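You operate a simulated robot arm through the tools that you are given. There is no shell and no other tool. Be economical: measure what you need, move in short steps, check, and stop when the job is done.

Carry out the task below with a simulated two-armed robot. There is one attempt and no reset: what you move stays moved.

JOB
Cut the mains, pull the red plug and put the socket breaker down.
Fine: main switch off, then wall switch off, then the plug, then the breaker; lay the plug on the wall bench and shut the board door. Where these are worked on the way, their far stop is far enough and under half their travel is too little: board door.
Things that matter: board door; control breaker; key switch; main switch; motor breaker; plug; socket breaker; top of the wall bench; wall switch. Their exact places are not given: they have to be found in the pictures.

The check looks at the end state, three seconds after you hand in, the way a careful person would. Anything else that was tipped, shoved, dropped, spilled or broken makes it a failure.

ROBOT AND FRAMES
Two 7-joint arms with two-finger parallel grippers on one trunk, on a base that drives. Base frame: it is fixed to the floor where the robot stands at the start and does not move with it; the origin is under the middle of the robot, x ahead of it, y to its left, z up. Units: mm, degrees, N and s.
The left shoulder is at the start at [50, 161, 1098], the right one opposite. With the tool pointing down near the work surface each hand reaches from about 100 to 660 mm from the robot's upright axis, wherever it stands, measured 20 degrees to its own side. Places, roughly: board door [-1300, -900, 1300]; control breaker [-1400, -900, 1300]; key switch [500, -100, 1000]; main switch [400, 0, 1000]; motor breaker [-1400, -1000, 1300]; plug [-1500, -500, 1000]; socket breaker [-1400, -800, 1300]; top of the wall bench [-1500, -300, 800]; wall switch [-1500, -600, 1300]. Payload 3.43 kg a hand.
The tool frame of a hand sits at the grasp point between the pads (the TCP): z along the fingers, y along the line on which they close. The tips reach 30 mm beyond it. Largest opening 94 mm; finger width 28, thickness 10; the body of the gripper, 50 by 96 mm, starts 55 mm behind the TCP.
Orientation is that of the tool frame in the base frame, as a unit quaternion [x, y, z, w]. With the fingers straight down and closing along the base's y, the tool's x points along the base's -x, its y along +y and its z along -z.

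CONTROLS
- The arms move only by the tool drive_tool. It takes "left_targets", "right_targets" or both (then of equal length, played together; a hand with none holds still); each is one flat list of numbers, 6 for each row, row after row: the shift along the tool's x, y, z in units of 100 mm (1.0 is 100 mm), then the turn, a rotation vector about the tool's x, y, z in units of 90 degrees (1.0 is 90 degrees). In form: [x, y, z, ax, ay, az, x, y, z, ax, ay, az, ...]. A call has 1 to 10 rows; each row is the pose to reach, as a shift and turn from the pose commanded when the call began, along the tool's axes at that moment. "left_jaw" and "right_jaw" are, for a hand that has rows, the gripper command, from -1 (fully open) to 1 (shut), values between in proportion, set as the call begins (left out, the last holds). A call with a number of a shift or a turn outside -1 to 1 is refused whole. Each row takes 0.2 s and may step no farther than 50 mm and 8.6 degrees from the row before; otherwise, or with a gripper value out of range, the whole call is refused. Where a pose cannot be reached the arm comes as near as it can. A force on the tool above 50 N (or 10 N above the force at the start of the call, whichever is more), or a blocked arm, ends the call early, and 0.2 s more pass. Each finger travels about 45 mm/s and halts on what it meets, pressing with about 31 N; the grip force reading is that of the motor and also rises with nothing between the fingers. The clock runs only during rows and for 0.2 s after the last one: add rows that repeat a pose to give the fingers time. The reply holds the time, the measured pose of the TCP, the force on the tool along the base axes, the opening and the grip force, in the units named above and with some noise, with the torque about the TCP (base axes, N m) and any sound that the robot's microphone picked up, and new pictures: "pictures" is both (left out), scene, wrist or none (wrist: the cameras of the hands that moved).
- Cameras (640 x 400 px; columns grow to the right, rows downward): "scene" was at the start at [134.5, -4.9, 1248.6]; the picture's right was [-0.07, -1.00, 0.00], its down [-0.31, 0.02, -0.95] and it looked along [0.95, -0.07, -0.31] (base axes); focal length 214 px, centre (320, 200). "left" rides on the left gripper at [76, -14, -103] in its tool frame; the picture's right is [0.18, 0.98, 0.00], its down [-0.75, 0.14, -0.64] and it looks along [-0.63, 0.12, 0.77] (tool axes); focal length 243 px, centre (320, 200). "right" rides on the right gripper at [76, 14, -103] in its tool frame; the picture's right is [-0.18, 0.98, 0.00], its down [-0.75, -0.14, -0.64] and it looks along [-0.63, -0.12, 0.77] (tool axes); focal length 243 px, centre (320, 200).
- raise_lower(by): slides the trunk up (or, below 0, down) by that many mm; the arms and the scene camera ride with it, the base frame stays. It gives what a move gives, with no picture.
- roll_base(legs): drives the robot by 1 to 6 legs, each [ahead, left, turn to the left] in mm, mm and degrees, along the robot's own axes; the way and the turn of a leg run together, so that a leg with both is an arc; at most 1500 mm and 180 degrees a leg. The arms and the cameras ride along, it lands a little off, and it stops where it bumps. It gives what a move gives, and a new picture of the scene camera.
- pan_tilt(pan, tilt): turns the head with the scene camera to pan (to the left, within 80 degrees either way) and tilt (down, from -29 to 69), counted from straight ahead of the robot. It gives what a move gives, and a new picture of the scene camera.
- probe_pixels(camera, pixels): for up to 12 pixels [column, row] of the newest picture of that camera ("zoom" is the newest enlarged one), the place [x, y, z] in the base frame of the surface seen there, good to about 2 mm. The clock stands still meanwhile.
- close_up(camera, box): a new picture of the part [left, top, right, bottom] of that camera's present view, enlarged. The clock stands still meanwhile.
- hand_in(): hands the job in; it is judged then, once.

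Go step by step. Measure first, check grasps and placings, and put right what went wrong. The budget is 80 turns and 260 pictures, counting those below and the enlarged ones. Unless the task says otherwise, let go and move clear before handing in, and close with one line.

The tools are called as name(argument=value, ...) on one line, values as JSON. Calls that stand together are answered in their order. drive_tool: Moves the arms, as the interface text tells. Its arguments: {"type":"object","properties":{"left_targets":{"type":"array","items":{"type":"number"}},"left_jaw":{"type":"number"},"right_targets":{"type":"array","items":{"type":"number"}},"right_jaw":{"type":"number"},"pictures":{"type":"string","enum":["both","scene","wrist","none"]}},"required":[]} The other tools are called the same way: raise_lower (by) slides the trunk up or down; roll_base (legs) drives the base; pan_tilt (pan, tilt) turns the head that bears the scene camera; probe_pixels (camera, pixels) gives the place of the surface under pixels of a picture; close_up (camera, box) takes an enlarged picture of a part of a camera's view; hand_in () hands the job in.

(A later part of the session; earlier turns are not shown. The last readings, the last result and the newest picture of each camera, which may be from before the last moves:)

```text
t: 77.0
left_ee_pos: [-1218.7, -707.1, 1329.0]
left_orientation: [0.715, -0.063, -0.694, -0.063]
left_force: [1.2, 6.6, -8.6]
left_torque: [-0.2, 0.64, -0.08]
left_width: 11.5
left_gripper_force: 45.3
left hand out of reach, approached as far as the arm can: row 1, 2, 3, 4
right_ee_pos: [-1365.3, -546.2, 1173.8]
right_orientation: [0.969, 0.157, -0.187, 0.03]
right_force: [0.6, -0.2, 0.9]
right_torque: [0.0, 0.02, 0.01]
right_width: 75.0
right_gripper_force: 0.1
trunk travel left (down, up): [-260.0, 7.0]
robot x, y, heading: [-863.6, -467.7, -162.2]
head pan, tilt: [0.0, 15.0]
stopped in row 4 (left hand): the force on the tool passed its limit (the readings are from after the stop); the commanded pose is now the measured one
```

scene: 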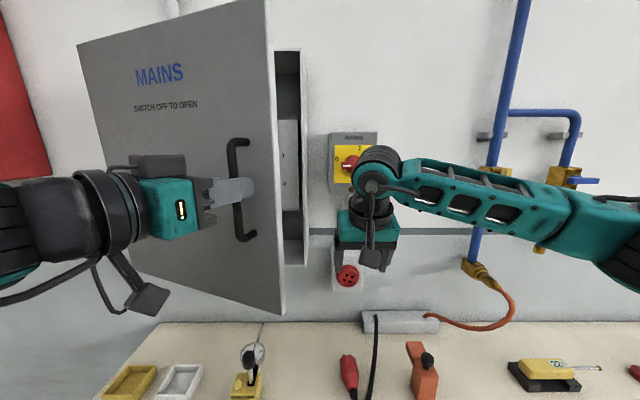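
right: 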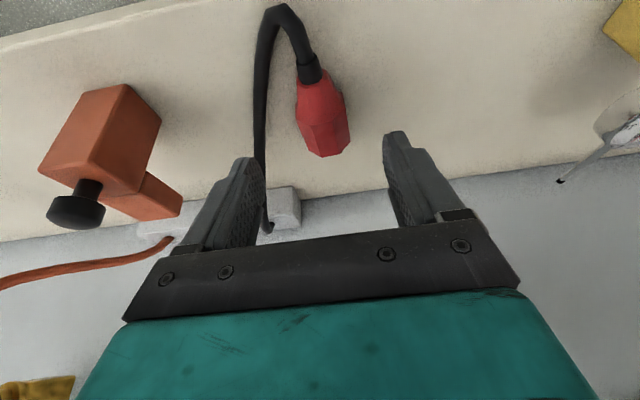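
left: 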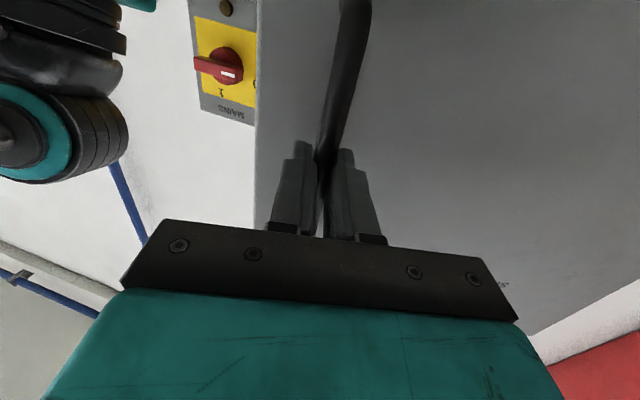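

The left arm reached its near limit with the door ~25° open. I'll release the handle and back off, drawing the right arm away too, then push the door from its inner edge.

drive_tool(left_targets=[0, 0, 0, 0, 0, 0, 0, 0, 0, 0, 0, 0, 0, 0, 0, 0, 0, 0, 0, 0, 0, 0, 0, 0, 0, 0, -0.25, 0, 0, 0, 0, 0, -0.5, 0, 0, 0, 0, 0, -0.7, 0, 0, 0], right_targets=[0.1, -0.05, -0.04, 0, 0, 0, 0.25, -0.1, -0.1, 0, 0, 0, 0.4, -0.2, -0.16, 0, 0, 0, 0.55, -0.3, -0.22, 0, 0, 0, 0.7, -0.4, -0.28, 0, 0, 0, 0.85, -0.5, -0.34, 0, 0, 0, 0.93, -0.5, -0.37, 0, 0, 0], left_jaw=0, pictures="both")

```text
t: 78.6
left_ee_pos: [-1185.9, -740.7, 1369.7]
left_orientation: [0.714, -0.06, -0.695, -0.062]
left_force: [-0.3, -0.5, -1.1]
left_torque: [0.0, 0.03, -0.02]
left_width: 47.2
left_gripper_force: 0.0
left hand out of reach, approached as far as the arm can: row 5, 6, 7
right_ee_pos: [-1285.1, -468.3, 1173.7]
right_orientation: [0.969, 0.156, -0.188, 0.029]
right_force: [1.1, -0.7, 0.6]
right_torque: [-0.01, 0.02, 0.02]
right_width: 75.2
right_gripper_force: 0.1
trunk travel left (down, up): [-260.0, 7.0]
robot x, y, heading: [-860.7, -466.7, -162.3]
head pan, tilt: [0.0, 15.0]
```

scene: 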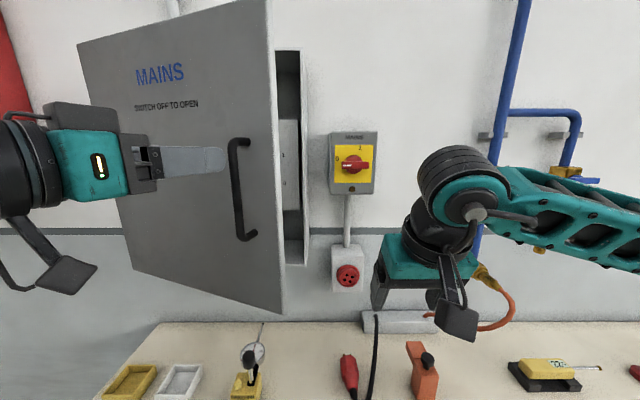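
right: 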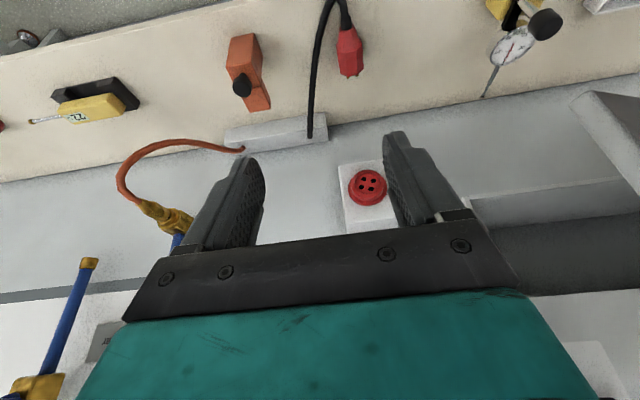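
left: 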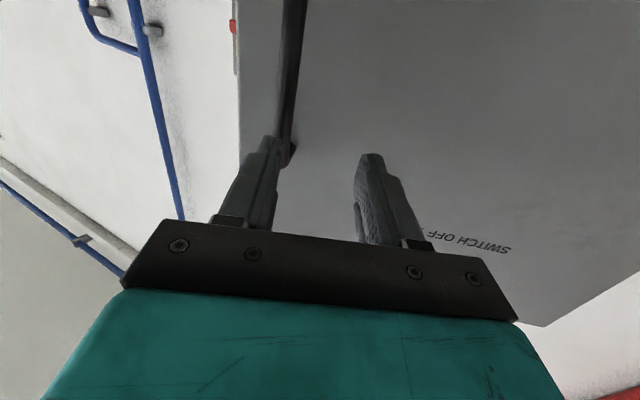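

Door stays at ~27°. I'll back the base off 160 mm so the left hand is free of the handle, then straighten it.

roll_base(legs=[[-160, 0, 0]])

drive_tool(left_targets=[0.05, 0, 0.2, -0.062, 0, 0, 0.1, 0, 0.4, -0.124, 0, 0, 0.15, 0, 0.6, -0.186, 0, 0, 0.2, 0, 0.8, -0.248, 0, 0, 0.25, 0, 0.95, -0.31, 0, 0], left_jaw=1, pictures="both")

```text
t: 80.0
left_ee_pos: [-1033.7, -690.0, 1369.1]
left_orientation: [0.714, -0.058, -0.695, -0.059]
left_force: [-0.4, 0.1, 0.5]
left_torque: [-0.02, -0.04, 0.03]
left_width: 47.0
left_gripper_force: 0.0
right_ee_pos: [-1131.8, -419.6, 1173.0]
right_orientation: [0.969, 0.157, -0.188, 0.031]
right_force: [-0.1, 0.4, 0.3]
right_torque: [0.0, -0.03, -0.03]
right_width: 75.5
right_gripper_force: 0.0
trunk travel left (down, up): [-260.0, 7.0]
robot x, y, heading: [-710.0, -419.0, -162.0]
head pan, tilt: [0.0, 15.0]
```

scene: 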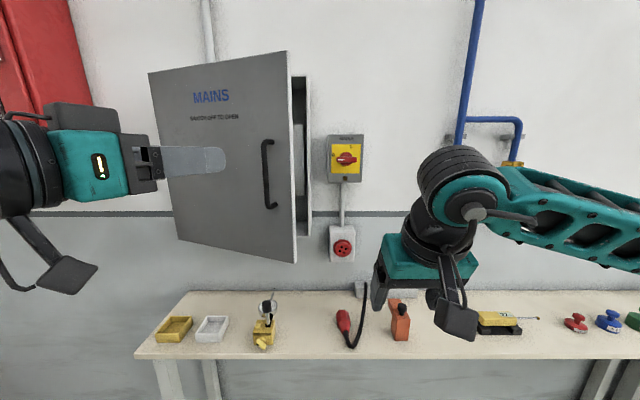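

```text
t: 81.2
left_ee_pos: [-1127.4, -674.4, 1341.7]
left_orientation: [0.707, 0.111, -0.689, 0.114]
left_force: [0.2, 0.9, 0.4]
left_torque: [0.01, 0.02, 0.01]
left_width: 0.0
left_gripper_force: 30.9
right_ee_pos: [-1133.3, -419.9, 1172.2]
right_orientation: [0.969, 0.157, -0.187, 0.03]
right_force: [-0.7, 0.1, 0.0]
right_torque: [-0.04, -0.01, -0.01]
right_width: 75.0
right_gripper_force: 0.1
trunk travel left (down, up): [-260.0, 7.0]
robot x, y, heading: [-708.9, -417.3, -162.3]
head pan, tilt: [0.0, 15.0]
```

scene: 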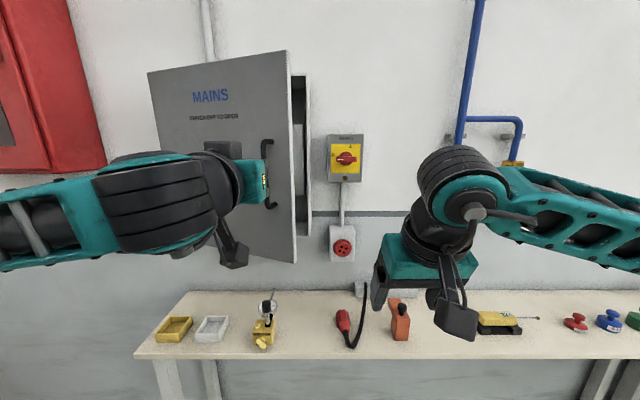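
left: 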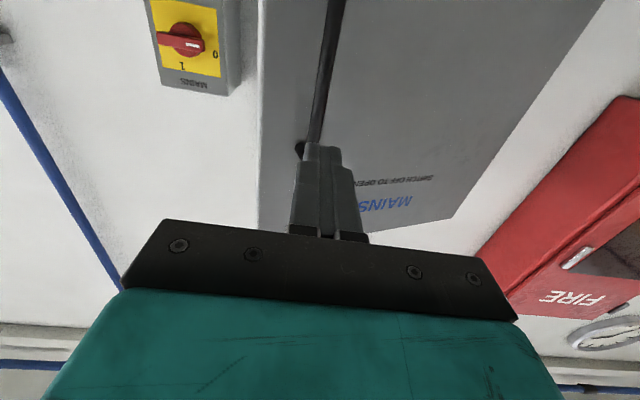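

The hand is straight with fingers shut. Measuring the door's free edge (295,150).

probe_pixels(camera="scene", pixels=[[291, 100], [293, 240], [296, 200], [289, 80], [152, 80], [303, 200], [308, 120], [300, 140], [345, 315], [350, 345]])

close_up(camera="scene", box=[260, 60, 330, 270])

```text
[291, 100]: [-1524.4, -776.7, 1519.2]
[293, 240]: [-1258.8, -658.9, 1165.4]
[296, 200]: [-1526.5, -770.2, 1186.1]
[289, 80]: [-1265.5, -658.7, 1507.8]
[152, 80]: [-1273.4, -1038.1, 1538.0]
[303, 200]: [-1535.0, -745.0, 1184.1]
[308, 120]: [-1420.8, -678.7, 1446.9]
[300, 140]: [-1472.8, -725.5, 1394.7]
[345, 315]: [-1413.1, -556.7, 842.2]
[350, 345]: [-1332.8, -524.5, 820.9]
```

```text
1.90 times, centred on (295, 165) of scene
```

zoom: 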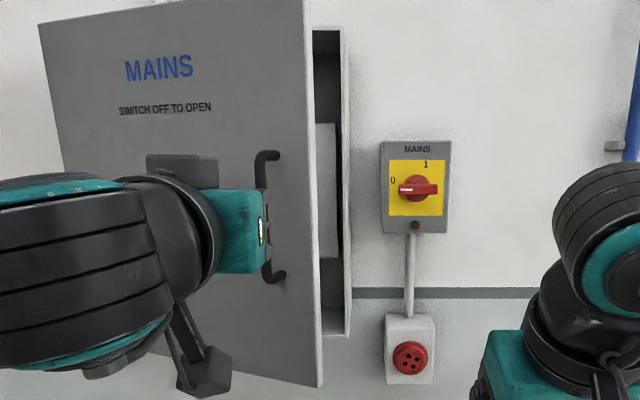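

Door edge is at t=240, s=-1404 (about 21° open), handle front near s≈-1385. I'll shift the base 84 mm right, then move ahead so the shut fingers enter behind the edge.

roll_base(legs=[[0, -84, 0], [60, 0, 0]])

drive_tool(left_targets=[0, 0, 0.2, 0, 0, 0, 0, 0, 0.4, 0, 0, 0, 0, 0, 0.6, 0, 0, 0, 0, 0, 0.8, 0, 0, 0], pictures="both")

```text
t: 82.8
left_ee_pos: [-1211.2, -612.6, 1340.9]
left_orientation: [0.708, 0.11, -0.688, 0.113]
left_force: [-1.1, 0.2, 0.5]
left_torque: [0.0, -0.02, 0.0]
left_width: 0.0
left_gripper_force: 30.8
right_ee_pos: [-1216.2, -358.3, 1171.9]
right_orientation: [0.969, 0.158, -0.186, 0.029]
right_force: [0.3, -0.2, 0.0]
right_torque: [0.02, -0.01, 0.0]
right_width: 75.3
right_gripper_force: 0.0
trunk travel left (down, up): [-260.0, 7.0]
robot x, y, heading: [-795.4, -358.7, -162.0]
head pan, tilt: [0.0, 15.0]
```

scene: 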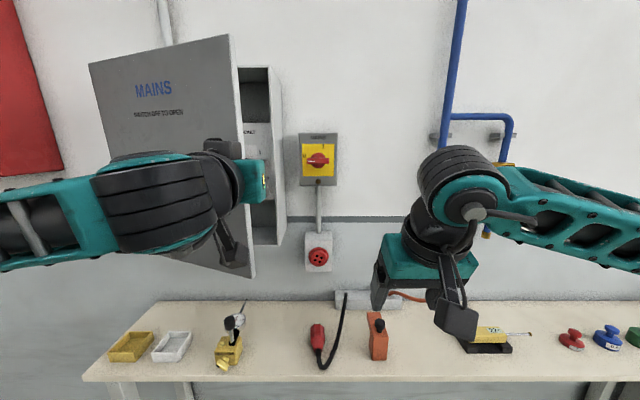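

```text
t: 83.8
left_ee_pos: [-1286.0, -639.9, 1341.2]
left_orientation: [0.707, 0.111, -0.689, 0.114]
left_force: [-0.4, 0.2, -0.3]
left_torque: [0.03, 0.02, 0.01]
left_width: 0.1
left_gripper_force: 31.1
right_ee_pos: [-1217.1, -358.4, 1172.6]
right_orientation: [0.969, 0.158, -0.187, 0.03]
right_force: [-0.3, 0.6, 0.2]
right_torque: [0.0, -0.02, 0.03]
right_width: 75.2
right_gripper_force: 0.0
trunk travel left (down, up): [-260.0, 7.0]
robot x, y, heading: [-795.3, -357.3, -162.3]
head pan, tilt: [0.0, 15.0]
```

scene: 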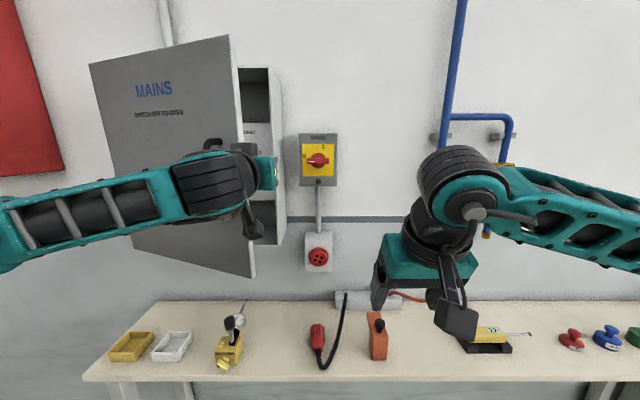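
left: 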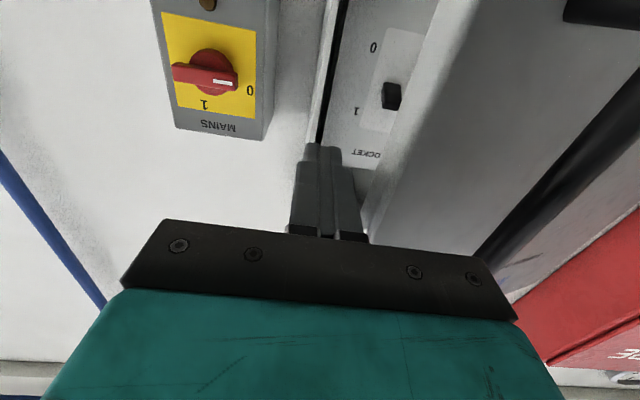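

The fingers are behind the edge (TCP t=214, s=-1421), and inside I can see the SOCKET breaker with 1 on top and 0 below. Driving the base back-left to swing the door out.

roll_base(legs=[[-100, 82, 0]])

```text
t: 85.1
left_ee_pos: [-1177.0, -662.0, 1340.3]
left_orientation: [0.71, 0.09, -0.692, 0.097]
left_force: [2.3, 7.4, 1.2]
left_torque: [0.04, 0.0, -0.05]
left_width: 0.0
left_gripper_force: 31.3
right_ee_pos: [-1109.2, -398.3, 1172.6]
right_orientation: [0.969, 0.156, -0.187, 0.031]
right_force: [0.1, -0.3, -0.7]
right_torque: [0.03, 0.02, 0.0]
right_width: 75.3
right_gripper_force: 0.1
trunk travel left (down, up): [-260.0, 7.0]
robot x, y, heading: [-687.4, -397.2, -162.0]
head pan, tilt: [0.0, 15.0]
stopped in leg 1: the force on the tool passed its limit (the readings are from after the stop); the commanded pose is now the measured one
```

scene: 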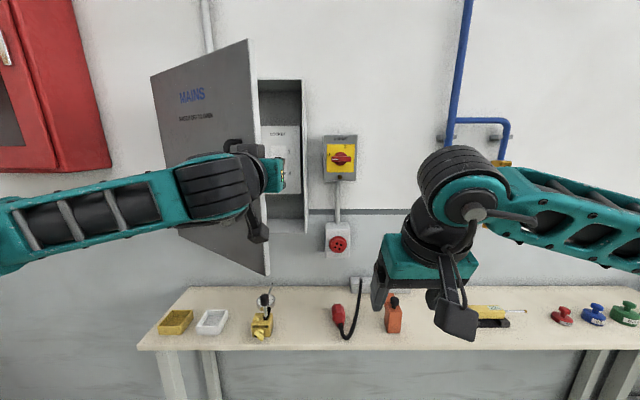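

The door swung further before the force limit. Checking where the edge is relative to the fingers.

drive_tool(left_targets=[0, 0, 0, 0, 0, 0], pictures="wrist")

probe_pixels(camera="scene", pixels=[[252, 60], [250, 45], [266, 255], [155, 85], [258, 270]])

```text
t: 85.5
left_ee_pos: [-1176.6, -660.9, 1339.5]
left_orientation: [0.71, 0.091, -0.691, 0.099]
left_force: [2.2, 9.4, 1.7]
left_torque: [0.1, 0.0, -0.06]
left_width: 0.0
left_gripper_force: 31.4
right_ee_pos: [-1111.0, -397.6, 1173.0]
right_orientation: [0.969, 0.157, -0.187, 0.031]
right_force: [0.1, 0.5, -0.6]
right_torque: [-0.02, 0.01, 0.02]
right_width: 75.1
right_gripper_force: 0.0
trunk travel left (down, up): [-260.0, 7.0]
robot x, y, heading: [-686.2, -397.5, -162.1]
head pan, tilt: [0.0, 15.0]
```

left: 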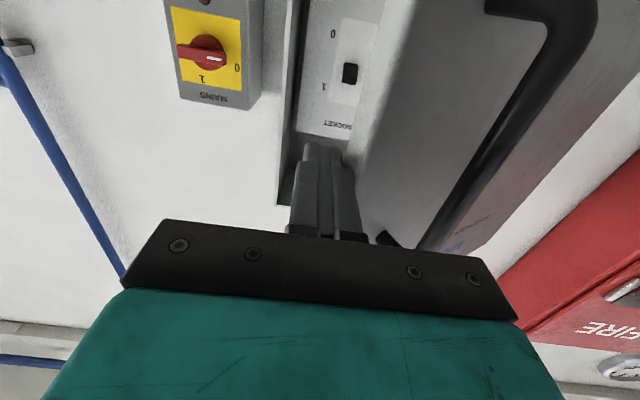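

```text
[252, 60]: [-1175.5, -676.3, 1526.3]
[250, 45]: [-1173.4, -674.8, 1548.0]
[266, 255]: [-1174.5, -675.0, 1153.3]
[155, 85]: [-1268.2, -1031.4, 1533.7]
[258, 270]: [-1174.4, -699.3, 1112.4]
```

Edge is now at t=282, s=-1325 (35° open) resting against the fingers. Continuing back-left.

roll_base(legs=[[-85, 90, 0]])

probe_pixels(camera="scene", pixels=[[252, 60], [262, 255]])

```text
t: 86.8
left_ee_pos: [-1067.5, -718.1, 1341.3]
left_orientation: [0.709, 0.088, -0.692, 0.099]
left_force: [17.4, 24.6, -3.5]
left_torque: [-0.13, 0.05, 0.27]
left_width: 0.0
left_gripper_force: 31.5
right_ee_pos: [-1001.7, -455.6, 1174.4]
right_orientation: [0.969, 0.156, -0.19, 0.031]
right_force: [0.3, 0.1, -0.1]
right_torque: [-0.01, 0.02, 0.0]
right_width: 75.0
right_gripper_force: 0.2
trunk travel left (down, up): [-260.0, 7.0]
robot x, y, heading: [-582.3, -457.8, -162.1]
head pan, tilt: [0.0, 15.0]
```

scene: 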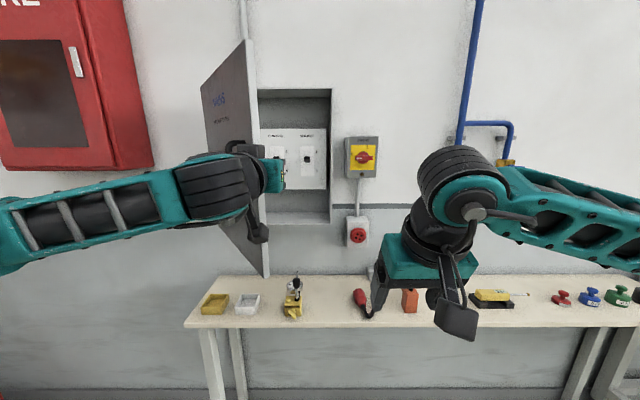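

```text
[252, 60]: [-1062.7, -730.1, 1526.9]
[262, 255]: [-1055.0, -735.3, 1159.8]
```

Door is at about 55°. Continuing, now mostly to the left.

roll_base(legs=[[-55, 150, 0]])

roll_base(legs=[[5, 110, 0]])

```text
t: 87.8
left_ee_pos: [-1030.1, -745.9, 1341.2]
left_orientation: [0.709, 0.07, -0.697, 0.082]
left_force: [9.4, 9.5, -1.1]
left_torque: [0.05, 0.11, 0.17]
left_width: 0.0
left_gripper_force: 31.3
right_ee_pos: [-967.4, -499.0, 1173.6]
right_orientation: [0.969, 0.154, -0.189, 0.029]
right_force: [0.7, 0.0, -0.2]
right_torque: [0.01, 0.03, 0.0]
right_width: 75.3
right_gripper_force: 0.1
trunk travel left (down, up): [-260.0, 7.0]
robot x, y, heading: [-546.6, -500.5, -162.5]
head pan, tilt: [0.0, 15.0]
stopped in leg 1: the force on the tool passed its limit (the readings are from after the stop); the commanded pose is now the measured one
```

scene: 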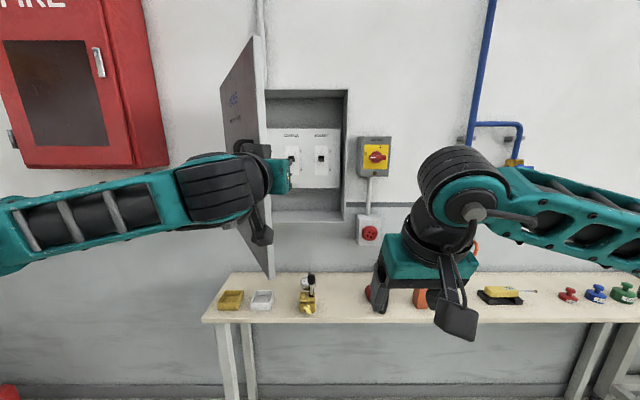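

```text
t: 88.7
left_ee_pos: [-1021.4, -754.5, 1339.9]
left_orientation: [0.711, 0.05, -0.699, 0.068]
left_force: [9.9, 9.9, -0.8]
left_torque: [0.15, -0.01, 0.08]
left_width: 0.1
left_gripper_force: 31.0
right_ee_pos: [-961.3, -525.1, 1173.0]
right_orientation: [0.97, 0.151, -0.187, 0.029]
right_force: [-0.3, 0.8, -0.4]
right_torque: [0.04, 0.0, -0.02]
right_width: 75.2
right_gripper_force: 0.1
trunk travel left (down, up): [-260.0, 7.0]
robot x, y, heading: [-543.3, -527.9, -162.5]
head pan, tilt: [0.0, 15.0]
stopped in leg 1: the force on the tool passed its limit (the readings are from after the stop); the commanded pose is now the measured one
```

scene: 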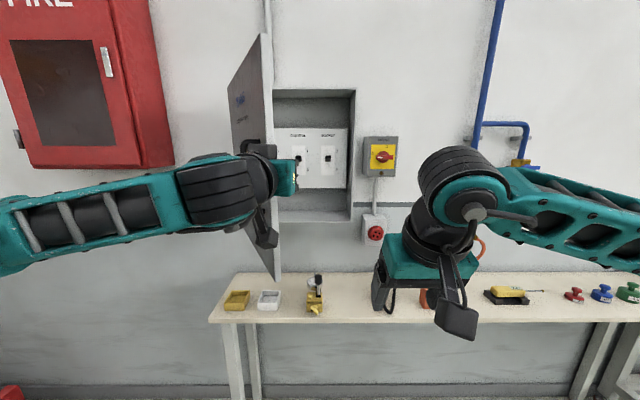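

The force limit tripped at ~63°. I'll look from the wrist before going on.

drive_tool(left_targets=[0, -0.03, 0, 0, 0, 0], pictures="wrist")

close_up(camera="scene", box=[180, 20, 360, 290])

probe_pixels(camera="scene", pixels=[[263, 60], [274, 260], [258, 155], [268, 230], [300, 160], [327, 158], [285, 150], [320, 180]])

```text
t: 89.1
left_ee_pos: [-1023.3, -751.9, 1339.9]
left_orientation: [0.71, 0.052, -0.699, 0.069]
left_force: [8.7, 8.5, 2.5]
left_torque: [0.09, -0.06, 0.13]
left_width: 0.0
left_gripper_force: 31.0
right_ee_pos: [-962.6, -522.3, 1172.7]
right_orientation: [0.97, 0.151, -0.188, 0.029]
right_force: [0.2, 0.3, 0.1]
right_torque: [-0.01, 0.0, -0.01]
right_width: 75.2
right_gripper_force: 0.1
trunk travel left (down, up): [-260.0, 7.0]
robot x, y, heading: [-542.6, -523.8, -162.3]
head pan, tilt: [0.0, 15.0]
```

left: 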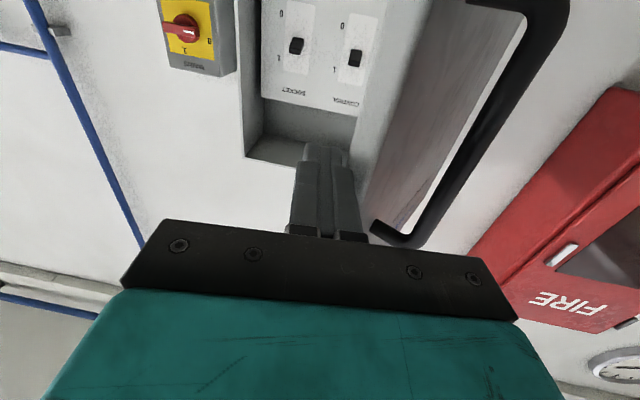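

```text
1.48 times, centred on (270, 155) of scene
```

zoom: 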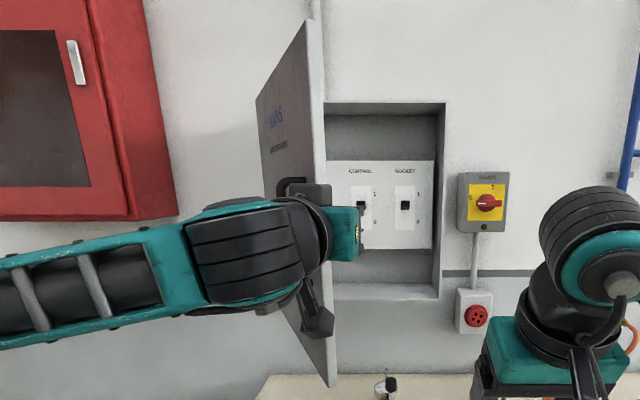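

```text
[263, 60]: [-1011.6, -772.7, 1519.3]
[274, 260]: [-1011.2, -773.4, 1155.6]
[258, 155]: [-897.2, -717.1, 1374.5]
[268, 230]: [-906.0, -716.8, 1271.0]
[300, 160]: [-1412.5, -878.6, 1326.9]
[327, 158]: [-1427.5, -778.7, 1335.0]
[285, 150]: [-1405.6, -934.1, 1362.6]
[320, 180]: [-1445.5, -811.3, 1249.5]
```

The door is at 65° and the load is mostly toward the robot: the finger is being dragged because I moved too little backward. I'll follow the edge's arc more closely.

roll_base(legs=[[-40, 60, 0]])

roll_base(legs=[[-20, 64, 0]])

roll_base(legs=[[-5, 64, 0]])

```text
t: 90.1
left_ee_pos: [-967.7, -801.0, 1338.4]
left_orientation: [0.712, 0.053, -0.697, 0.07]
left_force: [-0.2, -0.4, 0.0]
left_torque: [-0.01, 0.03, -0.03]
left_width: 0.1
left_gripper_force: 30.9
right_ee_pos: [-907.1, -568.9, 1172.1]
right_orientation: [0.97, 0.152, -0.187, 0.029]
right_force: [-0.7, -0.9, 0.5]
right_torque: [0.02, -0.01, 0.04]
right_width: 75.0
right_gripper_force: 0.0
trunk travel left (down, up): [-260.0, 7.0]
robot x, y, heading: [-483.2, -571.9, -162.4]
head pan, tilt: [0.0, 15.0]
```

scene: 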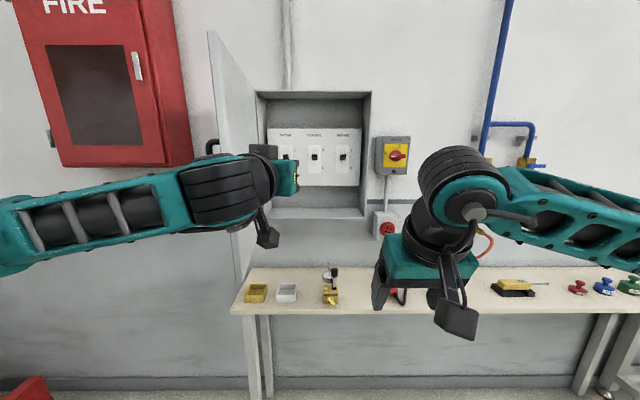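

```text
t: 91.1
left_ee_pos: [-929.0, -855.1, 1338.1]
left_orientation: [0.712, 0.053, -0.697, 0.07]
left_force: [0.7, -0.3, 0.2]
left_torque: [-0.02, 0.03, 0.04]
left_width: 0.0
left_gripper_force: 31.2
right_ee_pos: [-868.1, -623.5, 1172.9]
right_orientation: [0.97, 0.152, -0.187, 0.028]
right_force: [-0.5, -0.5, 1.0]
right_torque: [0.01, 0.0, -0.01]
right_width: 75.2
right_gripper_force: 0.0
trunk travel left (down, up): [-260.0, 7.0]
robot x, y, heading: [-448.1, -625.8, -162.3]
head pan, tilt: [0.0, 15.0]
```

scene: 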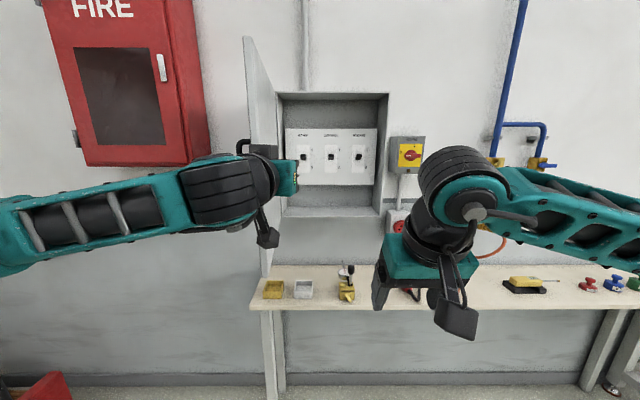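

```text
t: 92.1
left_ee_pos: [-906.3, -914.1, 1338.4]
left_orientation: [0.712, 0.053, -0.697, 0.069]
left_force: [-0.8, 0.0, -0.2]
left_torque: [-0.02, 0.0, -0.01]
left_width: 0.0
left_gripper_force: 31.2
right_ee_pos: [-844.5, -681.0, 1172.0]
right_orientation: [0.97, 0.151, -0.187, 0.028]
right_force: [-0.7, 0.1, 0.3]
right_torque: [0.03, 0.03, 0.02]
right_width: 75.2
right_gripper_force: 0.1
trunk travel left (down, up): [-260.0, 7.0]
robot x, y, heading: [-424.2, -686.1, -162.5]
head pan, tilt: [0.0, 15.0]
```

scene: 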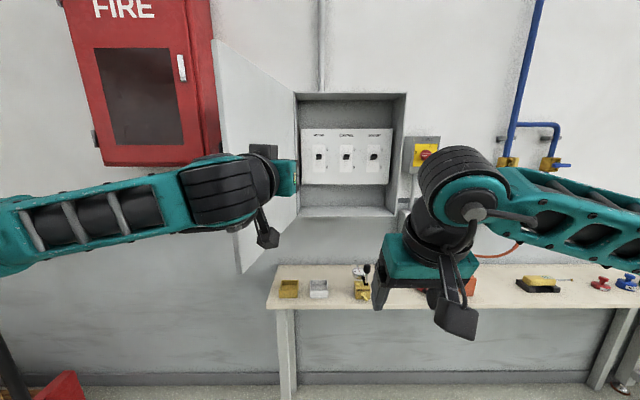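

The door has swung well open, its inner face now visible. Measuring its edge and the breakers.

probe_pixels(camera="scene", pixels=[[216, 60], [240, 262], [290, 110], [320, 156], [346, 156], [374, 156], [310, 175], [390, 175], [403, 190], [404, 110], [345, 200]])

close_up(camera="scene", box=[280, 85, 420, 225])

```text
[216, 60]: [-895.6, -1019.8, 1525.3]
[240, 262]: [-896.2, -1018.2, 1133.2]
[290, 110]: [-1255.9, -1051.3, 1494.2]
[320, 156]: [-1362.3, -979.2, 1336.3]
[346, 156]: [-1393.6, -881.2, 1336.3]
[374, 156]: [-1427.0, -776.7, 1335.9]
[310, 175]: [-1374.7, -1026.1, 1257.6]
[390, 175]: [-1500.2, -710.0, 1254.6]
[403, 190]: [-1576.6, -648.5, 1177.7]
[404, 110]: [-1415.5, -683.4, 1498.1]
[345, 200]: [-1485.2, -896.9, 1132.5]
```

```text
2.86 times, centred on (350, 155) of scene
```

zoom: 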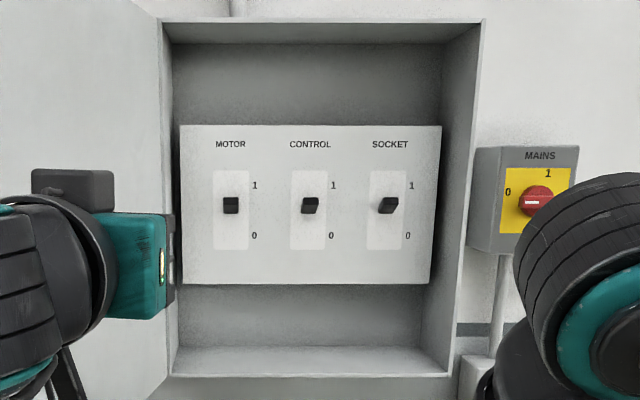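

The door is ~107° open. SOCKET toggle is at t≈302, s≈-1597, z≈1336, standing at 1. I'll fold the left hand back and level the right hand, which will work the breaker.

drive_tool(left_targets=[0, 0, -0.1, 0, 0.09, 0, 0, 0, -0.2, 0, 0.18, 0, 0, 0, -0.3, 0, 0.27, 0, 0, 0, -0.4, 0, 0.36, 0, 0, 0, -0.5, 0, 0.45, 0, 0, 0, -0.6, 0, 0.54, 0, 0, 0, -0.7, 0, 0.63, 0, 0, 0, -0.8, 0, 0.72, 0, 0, 0, -0.9, 0, 0.81, 0, 0, 0, -1.0, 0, 0.9, 0], right_targets=[-0.1, 0.05, -0.02, 0, -0.0755, 0, -0.2, 0.1, -0.04, 0, -0.151, 0, -0.3, 0.16, -0.06, 0, -0.2265, 0, -0.4, 0.22, -0.08, 0, -0.302, 0, -0.5, 0.28, -0.1, 0, -0.3775, 0, -0.6, 0.34, -0.12, 0, -0.453, 0, -0.7, 0.4, -0.14, 0, -0.5285, 0, -0.8, 0.46, -0.15, 0, -0.604, 0, -0.88, 0.5, -0.16, 0, -0.6795, 0, -0.93, 0.54, -0.165, 0, -0.755, 0], right_jaw=1, pictures="none")

pan_tilt(pan=45, tilt=20)

```text
t: 94.3
left_ee_pos: [-806.4, -895.5, 1339.7]
left_orientation: [0.994, 0.086, -0.067, 0.017]
left_force: [-0.3, 0.5, 0.0]
left_torque: [0.01, 0.05, 0.0]
left_width: 0.0
left_gripper_force: 31.0
right_ee_pos: [-904.7, -758.1, 1222.2]
right_orientation: [0.7, 0.11, -0.697, 0.108]
right_force: [-0.2, -0.2, -0.3]
right_torque: [0.02, 0.0, 0.0]
right_width: 0.0
right_gripper_force: 31.1
trunk travel left (down, up): [-260.0, 7.0]
robot x, y, heading: [-420.9, -685.0, -162.4]
head pan, tilt: [0.0, 15.0]
```

```text
t: 95.4
left_ee_pos: [-807.8, -893.3, 1340.1]
left_orientation: [0.994, 0.085, -0.069, 0.018]
left_force: [-0.8, -0.1, -0.6]
left_torque: [-0.05, 0.05, 0.01]
left_width: 0.1
left_gripper_force: 31.0
right_ee_pos: [-905.4, -758.2, 1221.3]
right_orientation: [0.701, 0.109, -0.697, 0.108]
right_force: [-0.1, 0.0, -0.6]
right_torque: [0.0, -0.03, 0.03]
right_width: 0.1
right_gripper_force: 31.5
trunk travel left (down, up): [-260.0, 7.0]
robot x, y, heading: [-422.3, -683.9, -162.4]
head pan, tilt: [45.0, 20.0]
```

scene: 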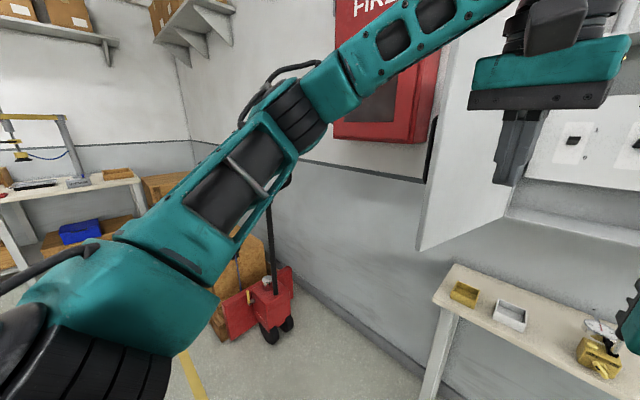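

Checking the left elbow's place so it stays clear of the open door.

probe_pixels(camera="scene", pixels=[[300, 105], [275, 85], [340, 70], [240, 180], [390, 45], [450, 15], [425, 240], [190, 270]])

```text
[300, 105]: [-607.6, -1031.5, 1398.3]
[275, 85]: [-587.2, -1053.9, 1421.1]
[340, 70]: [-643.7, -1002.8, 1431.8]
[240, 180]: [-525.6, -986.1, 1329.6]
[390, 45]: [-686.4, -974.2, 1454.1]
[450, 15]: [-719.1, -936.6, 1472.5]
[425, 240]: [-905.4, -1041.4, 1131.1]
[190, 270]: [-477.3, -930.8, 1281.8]
```

Left elbow reaches about 300 ahead/330 left, so with the robot turned ~20° left it clears the door. Raising the right hand to 1368 and stretching to 540 ahead.

drive_tool(right_targets=[-0.25, 0, 0.15, 0, 0, 0, -0.5, 0, 0.3, 0, 0, 0, -0.75, 0, 0.45, 0, 0, 0, -1.0, 0, 0.57, 0, 0, 0], pictures="none")

drive_tool(right_targets=[-0.25, 0, 0, 0, 0, 0, -0.47, 0, 0, 0, 0, 0], pictures="none")

roll_base(legs=[[0, -367, 0], [0, 0, 20]])

pan_tilt(pan=0, tilt=10)

```text
t: 96.4
left_ee_pos: [-808.0, -893.6, 1340.3]
left_orientation: [0.994, 0.086, -0.068, 0.018]
left_force: [0.3, 0.5, 0.0]
left_torque: [0.03, -0.04, 0.01]
left_width: 0.0
left_gripper_force: 30.7
right_ee_pos: [-961.6, -774.4, 1320.1]
right_orientation: [0.7, 0.109, -0.697, 0.108]
right_force: [0.3, 0.7, 0.4]
right_torque: [0.01, 0.02, 0.02]
right_width: 0.0
right_gripper_force: 31.2
trunk travel left (down, up): [-260.0, 7.0]
robot x, y, heading: [-423.4, -682.4, -162.6]
head pan, tilt: [45.0, 20.0]
```

```text
t: 97.0
left_ee_pos: [-807.4, -894.9, 1339.3]
left_orientation: [0.994, 0.086, -0.067, 0.019]
left_force: [0.9, -0.6, -0.8]
left_torque: [0.02, 0.0, 0.01]
left_width: 0.1
left_gripper_force: 31.3
right_ee_pos: [-962.2, -775.7, 1369.1]
right_orientation: [0.7, 0.11, -0.697, 0.108]
right_force: [-0.4, 0.3, 0.1]
right_torque: [0.0, 0.01, -0.01]
right_width: 0.0
right_gripper_force: 31.0
trunk travel left (down, up): [-260.0, 7.0]
robot x, y, heading: [-423.8, -685.4, -162.4]
head pan, tilt: [45.0, 20.0]
```

```text
t: 100.4
left_ee_pos: [-825.2, -659.0, 1339.8]
left_orientation: [0.966, 0.251, -0.063, 0.03]
left_force: [0.0, 0.3, 0.2]
left_torque: [0.0, 0.01, -0.03]
left_width: 0.0
left_gripper_force: 30.7
right_ee_pos: [-1009.3, -599.5, 1368.7]
right_orientation: [0.673, 0.225, -0.669, 0.223]
right_force: [0.5, -0.1, -0.2]
right_torque: [-0.01, -0.03, -0.03]
right_width: 0.0
right_gripper_force: 31.5
trunk travel left (down, up): [-260.0, 7.0]
robot x, y, heading: [-534.0, -334.2, -143.1]
head pan, tilt: [45.0, 20.0]
```

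scene: 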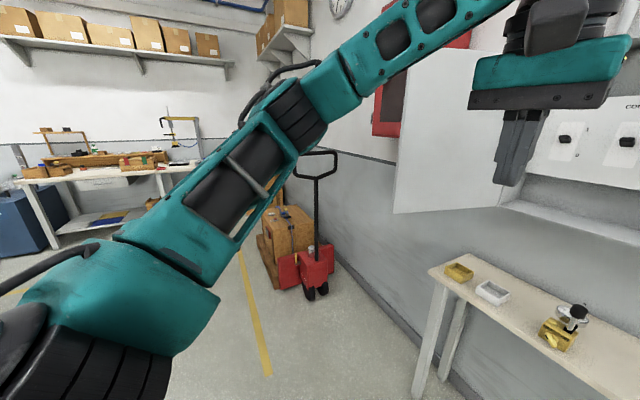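

```text
t: 101.5
left_ee_pos: [-825.9, -659.3, 1339.9]
left_orientation: [0.966, 0.251, -0.063, 0.03]
left_force: [0.1, -0.6, -0.4]
left_torque: [0.02, -0.06, -0.01]
left_width: 0.1
left_gripper_force: 30.7
right_ee_pos: [-1010.2, -598.4, 1369.0]
right_orientation: [0.672, 0.225, -0.669, 0.224]
right_force: [0.4, -0.7, 0.2]
right_torque: [0.01, -0.01, -0.01]
right_width: 0.1
right_gripper_force: 30.4
trunk travel left (down, up): [-260.0, 7.0]
robot x, y, heading: [-529.5, -333.2, -143.3]
head pan, tilt: [0.0, 10.0]
```

scene: 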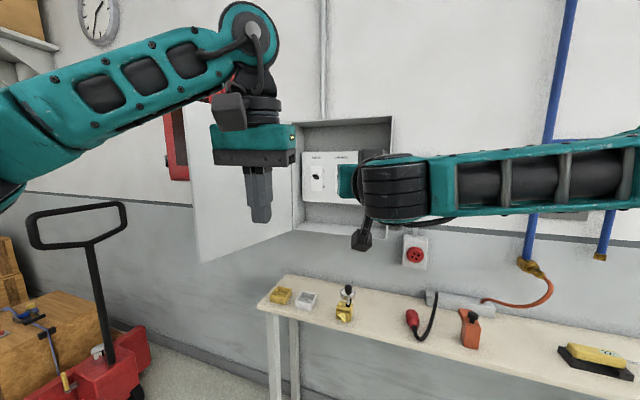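

Hand at t=260, aligned for the approach. Driving 350 mm straight toward the wall.

roll_base(legs=[[330, -113, 0]])

drive_tool(right_targets=[0, 0, 0, 0, 0, 0], pictures="wrist")

close_up(camera="right", box=[220, 0, 440, 190])

```text
t: 103.8
left_ee_pos: [-1147.8, -763.6, 1339.0]
left_orientation: [0.965, 0.253, -0.064, 0.03]
left_force: [0.0, -0.3, -0.2]
left_torque: [-0.03, -0.03, 0.01]
left_width: 0.0
left_gripper_force: 31.1
right_ee_pos: [-1332.2, -701.6, 1368.2]
right_orientation: [0.671, 0.227, -0.669, 0.226]
right_force: [-0.5, -0.4, -0.3]
right_torque: [0.02, -0.01, 0.02]
right_width: 0.0
right_gripper_force: 30.9
trunk travel left (down, up): [-260.0, 7.0]
robot x, y, heading: [-852.5, -432.4, -143.1]
head pan, tilt: [0.0, 10.0]
```

scene: 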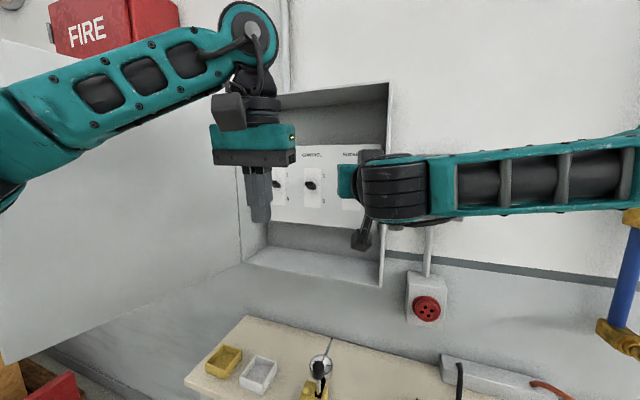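

```text
t: 104.2
left_ee_pos: [-1148.6, -762.1, 1340.4]
left_orientation: [0.965, 0.253, -0.063, 0.031]
left_force: [-0.2, -0.5, -0.3]
left_torque: [-0.02, -0.01, -0.01]
left_width: 0.1
left_gripper_force: 30.7
right_ee_pos: [-1332.2, -701.5, 1368.5]
right_orientation: [0.672, 0.226, -0.669, 0.225]
right_force: [0.1, -0.1, 0.1]
right_torque: [0.0, -0.01, 0.01]
right_width: 0.2
right_gripper_force: 30.6
trunk travel left (down, up): [-260.0, 7.0]
robot x, y, heading: [-852.2, -435.1, -143.1]
head pan, tilt: [0.0, 10.0]
```

right: 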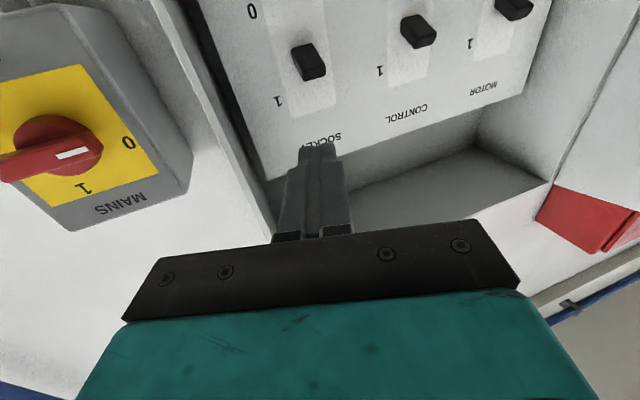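

```text
2.11 times, centred on (330, 95) of right
```

zoom: 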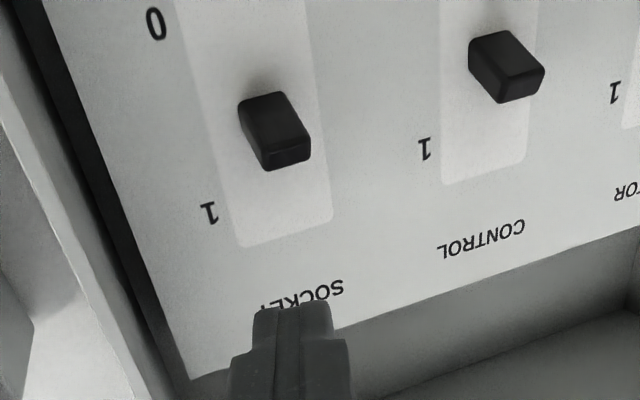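

Measuring the SOCKET toggle exactly from this view.

probe_pixels(camera="zoom", pixels=[[290, 152], [280, 120], [262, 110], [300, 135], [285, 165], [250, 130], [255, 105], [230, 160], [320, 150], [285, 200]])

```text
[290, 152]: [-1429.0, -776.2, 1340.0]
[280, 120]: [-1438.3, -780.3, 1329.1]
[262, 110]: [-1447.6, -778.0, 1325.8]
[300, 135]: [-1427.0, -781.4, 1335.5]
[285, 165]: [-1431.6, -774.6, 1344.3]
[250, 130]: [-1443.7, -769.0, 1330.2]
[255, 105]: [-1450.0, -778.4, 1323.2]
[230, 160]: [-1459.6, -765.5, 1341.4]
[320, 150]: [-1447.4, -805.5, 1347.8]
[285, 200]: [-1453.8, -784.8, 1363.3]
```

Toggle tip is at [-1428,-778,1342], exactly along the finger line. Driving the base 60 mm ahead, then the arm the last part, finger above the toggle.

roll_base(legs=[[60, 0, 0]])

drive_tool(right_targets=[0, 0, 0.15, 0, 0, 0, 0, 0, 0.25, 0, 0, 0, 0, 0, 0.32, 0, 0, 0], pictures="wrist")

```text
t: 105.1
left_ee_pos: [-1196.3, -797.1, 1338.5]
left_orientation: [0.965, 0.253, -0.063, 0.03]
left_force: [-0.3, 0.7, -0.7]
left_torque: [0.01, -0.02, 0.0]
left_width: 0.0
left_gripper_force: 30.8
right_ee_pos: [-1379.6, -737.4, 1366.9]
right_orientation: [0.672, 0.225, -0.669, 0.224]
right_force: [-0.4, -0.3, 0.2]
right_torque: [0.0, -0.01, -0.01]
right_width: 0.0
right_gripper_force: 30.9
trunk travel left (down, up): [-260.0, 7.0]
robot x, y, heading: [-900.8, -476.0, -142.8]
head pan, tilt: [0.0, 10.0]
```

scene: 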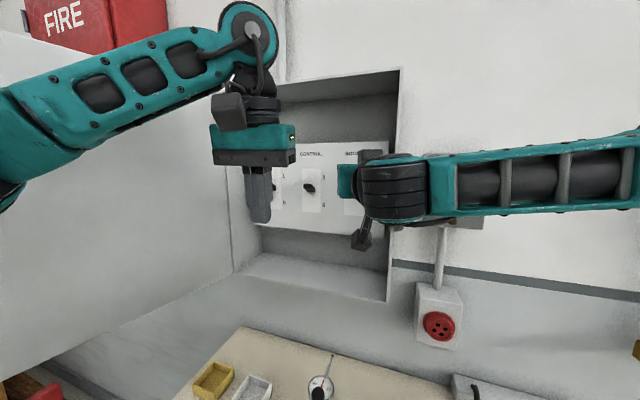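

```text
t: 105.9
left_ee_pos: [-1194.9, -797.3, 1340.0]
left_orientation: [0.965, 0.252, -0.063, 0.03]
left_force: [0.8, -0.8, -0.2]
left_torque: [0.0, 0.03, -0.02]
left_width: 0.0
left_gripper_force: 30.8
right_ee_pos: [-1404.1, -754.8, 1367.2]
right_orientation: [0.672, 0.226, -0.669, 0.224]
right_force: [0.5, 0.3, -0.9]
right_torque: [0.01, 0.0, 0.01]
right_width: 0.0
right_gripper_force: 31.5
trunk travel left (down, up): [-260.0, 7.0]
robot x, y, heading: [-900.1, -474.1, -143.1]
head pan, tilt: [0.0, 10.0]
```

right: 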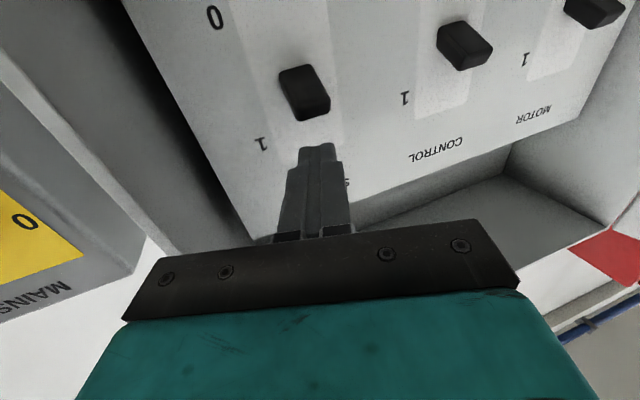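

Tip needs 15 mm more; then pressing down in small steps until the toggle goes over.

drive_tool(right_targets=[0, 0, 0.08, 0, 0, 0, 0, 0, 0.16, 0, 0, 0, 0.06, 0, 0.16, 0, 0, 0, 0.12, 0, 0.16, 0, 0, 0, 0.18, 0, 0.16, 0, 0, 0, 0.24, 0, 0.16, 0, 0, 0, 0.3, 0, 0.16, 0, 0, 0], pictures="wrist")

```text
t: 107.5
left_ee_pos: [-1195.5, -796.8, 1339.4]
left_orientation: [0.965, 0.252, -0.064, 0.03]
left_force: [-0.7, 0.1, -0.2]
left_torque: [-0.01, 0.02, -0.01]
left_width: 0.0
left_gripper_force: 30.8
right_ee_pos: [-1418.2, -765.2, 1336.7]
right_orientation: [0.672, 0.225, -0.669, 0.224]
right_force: [-0.4, 0.6, -0.2]
right_torque: [0.01, 0.01, 0.02]
right_width: 0.0
right_gripper_force: 30.6
trunk travel left (down, up): [-260.0, 7.0]
robot x, y, heading: [-898.5, -469.2, -143.1]
head pan, tilt: [0.0, 10.0]
```

right: 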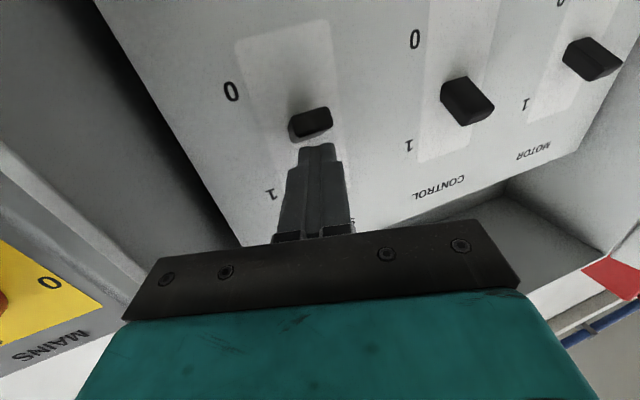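

The toggle has tipped over toward 0 with no load left on the finger. Pressing 8 mm more to be sure, then lifting and withdrawing to look.

drive_tool(right_targets=[0.05, 0, 0, 0, 0, 0, 0.1, 0, 0, 0, 0, 0, -0.1, 0, 0, 0, 0, 0, -0.3, 0, 0, 0, 0, 0, -0.3, 0, -0.3, 0, 0, 0, -0.3, 0, -0.6, 0, 0, 0, -0.3, 0, -0.7, 0, 0, 0], pictures="wrist")

close_up(camera="right", box=[240, 0, 560, 190])

```text
t: 109.1
left_ee_pos: [-1194.4, -797.5, 1338.8]
left_orientation: [0.965, 0.252, -0.064, 0.031]
left_force: [-0.1, 0.7, -0.8]
left_torque: [0.03, -0.03, -0.03]
left_width: 0.1
left_gripper_force: 31.0
right_ee_pos: [-1362.2, -722.9, 1368.4]
right_orientation: [0.672, 0.225, -0.669, 0.224]
right_force: [0.6, 1.1, 0.0]
right_torque: [-0.01, 0.0, 0.03]
right_width: 0.0
right_gripper_force: 31.1
trunk travel left (down, up): [-260.0, 7.0]
robot x, y, heading: [-903.5, -469.1, -143.0]
head pan, tilt: [0.0, 10.0]
```

right: 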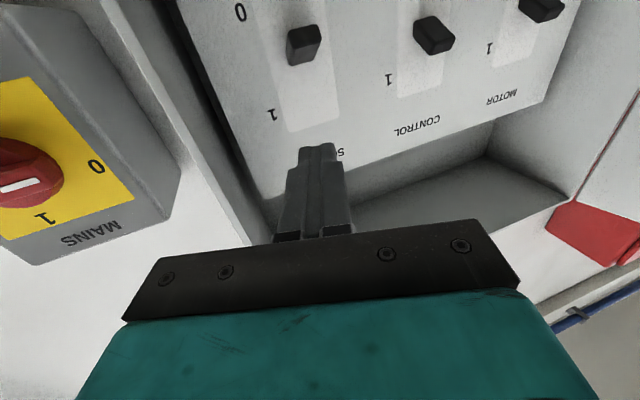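

```text
2.00 times, centred on (400, 95) of right
```

zoom: 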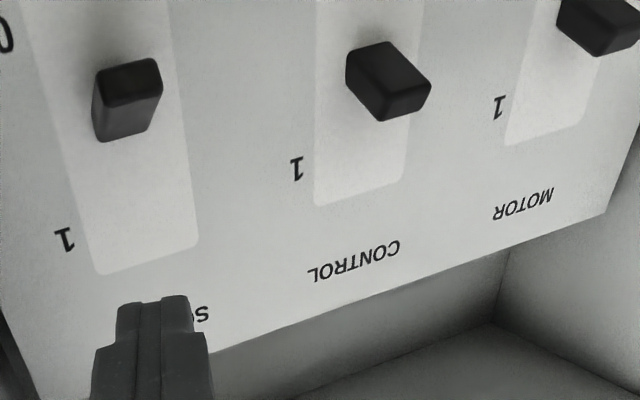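

SOCKET is down at 0 while CONTROL and MOTOR remain at 1. Now to shut the door: I'll back away, square up, and look left for clearance.

roll_base(legs=[[-400, 0, 0], [0, 0, -19]])

pan_tilt(pan=40, tilt=25)

```text
t: 112.7
left_ee_pos: [-967.8, -444.2, 1340.6]
left_orientation: [0.994, 0.088, -0.067, 0.018]
left_force: [-0.7, -0.1, -0.6]
left_torque: [-0.01, 0.03, 0.04]
left_width: 0.0
left_gripper_force: 31.0
right_ee_pos: [-1102.4, -318.6, 1370.6]
right_orientation: [0.7, 0.112, -0.696, 0.111]
right_force: [-0.1, 0.3, 0.0]
right_torque: [0.03, 0.03, 0.01]
right_width: 0.0
right_gripper_force: 31.0
trunk travel left (down, up): [-260.0, 7.0]
robot x, y, heading: [-583.3, -230.4, -162.2]
head pan, tilt: [0.0, 10.0]
```

scene: 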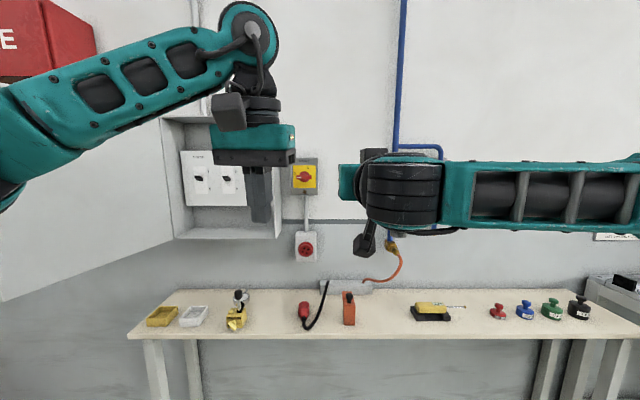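

```text
t: 113.7
left_ee_pos: [-968.5, -443.2, 1340.0]
left_orientation: [0.994, 0.088, -0.067, 0.018]
left_force: [-0.1, -0.2, 0.3]
left_torque: [0.0, 0.0, -0.05]
left_width: 0.2
left_gripper_force: 31.2
right_ee_pos: [-1101.1, -319.3, 1369.1]
right_orientation: [0.7, 0.111, -0.697, 0.11]
right_force: [0.3, 0.1, 0.2]
right_torque: [0.03, 0.01, 0.02]
right_width: 0.2
right_gripper_force: 31.1
trunk travel left (down, up): [-260.0, 7.0]
robot x, y, heading: [-578.2, -227.5, -162.4]
head pan, tilt: [40.0, 25.0]
```

scene: 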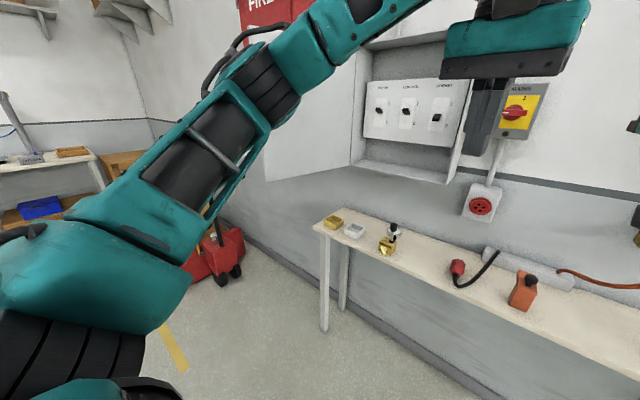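

Locating the pallet truck, cabinet and door edge.

probe_pixels(camera="scene", pixels=[[230, 245], [237, 268], [200, 268], [215, 230], [270, 20], [266, 160], [268, 178], [375, 60], [30, 210], [330, 325]])

```text
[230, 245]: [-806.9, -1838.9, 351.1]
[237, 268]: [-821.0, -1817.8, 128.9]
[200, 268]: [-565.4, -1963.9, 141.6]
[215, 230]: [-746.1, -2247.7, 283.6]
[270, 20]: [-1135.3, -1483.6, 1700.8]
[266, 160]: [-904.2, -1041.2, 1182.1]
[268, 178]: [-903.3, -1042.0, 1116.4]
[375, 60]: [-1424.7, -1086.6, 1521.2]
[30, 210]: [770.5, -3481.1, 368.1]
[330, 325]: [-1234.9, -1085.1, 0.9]
```

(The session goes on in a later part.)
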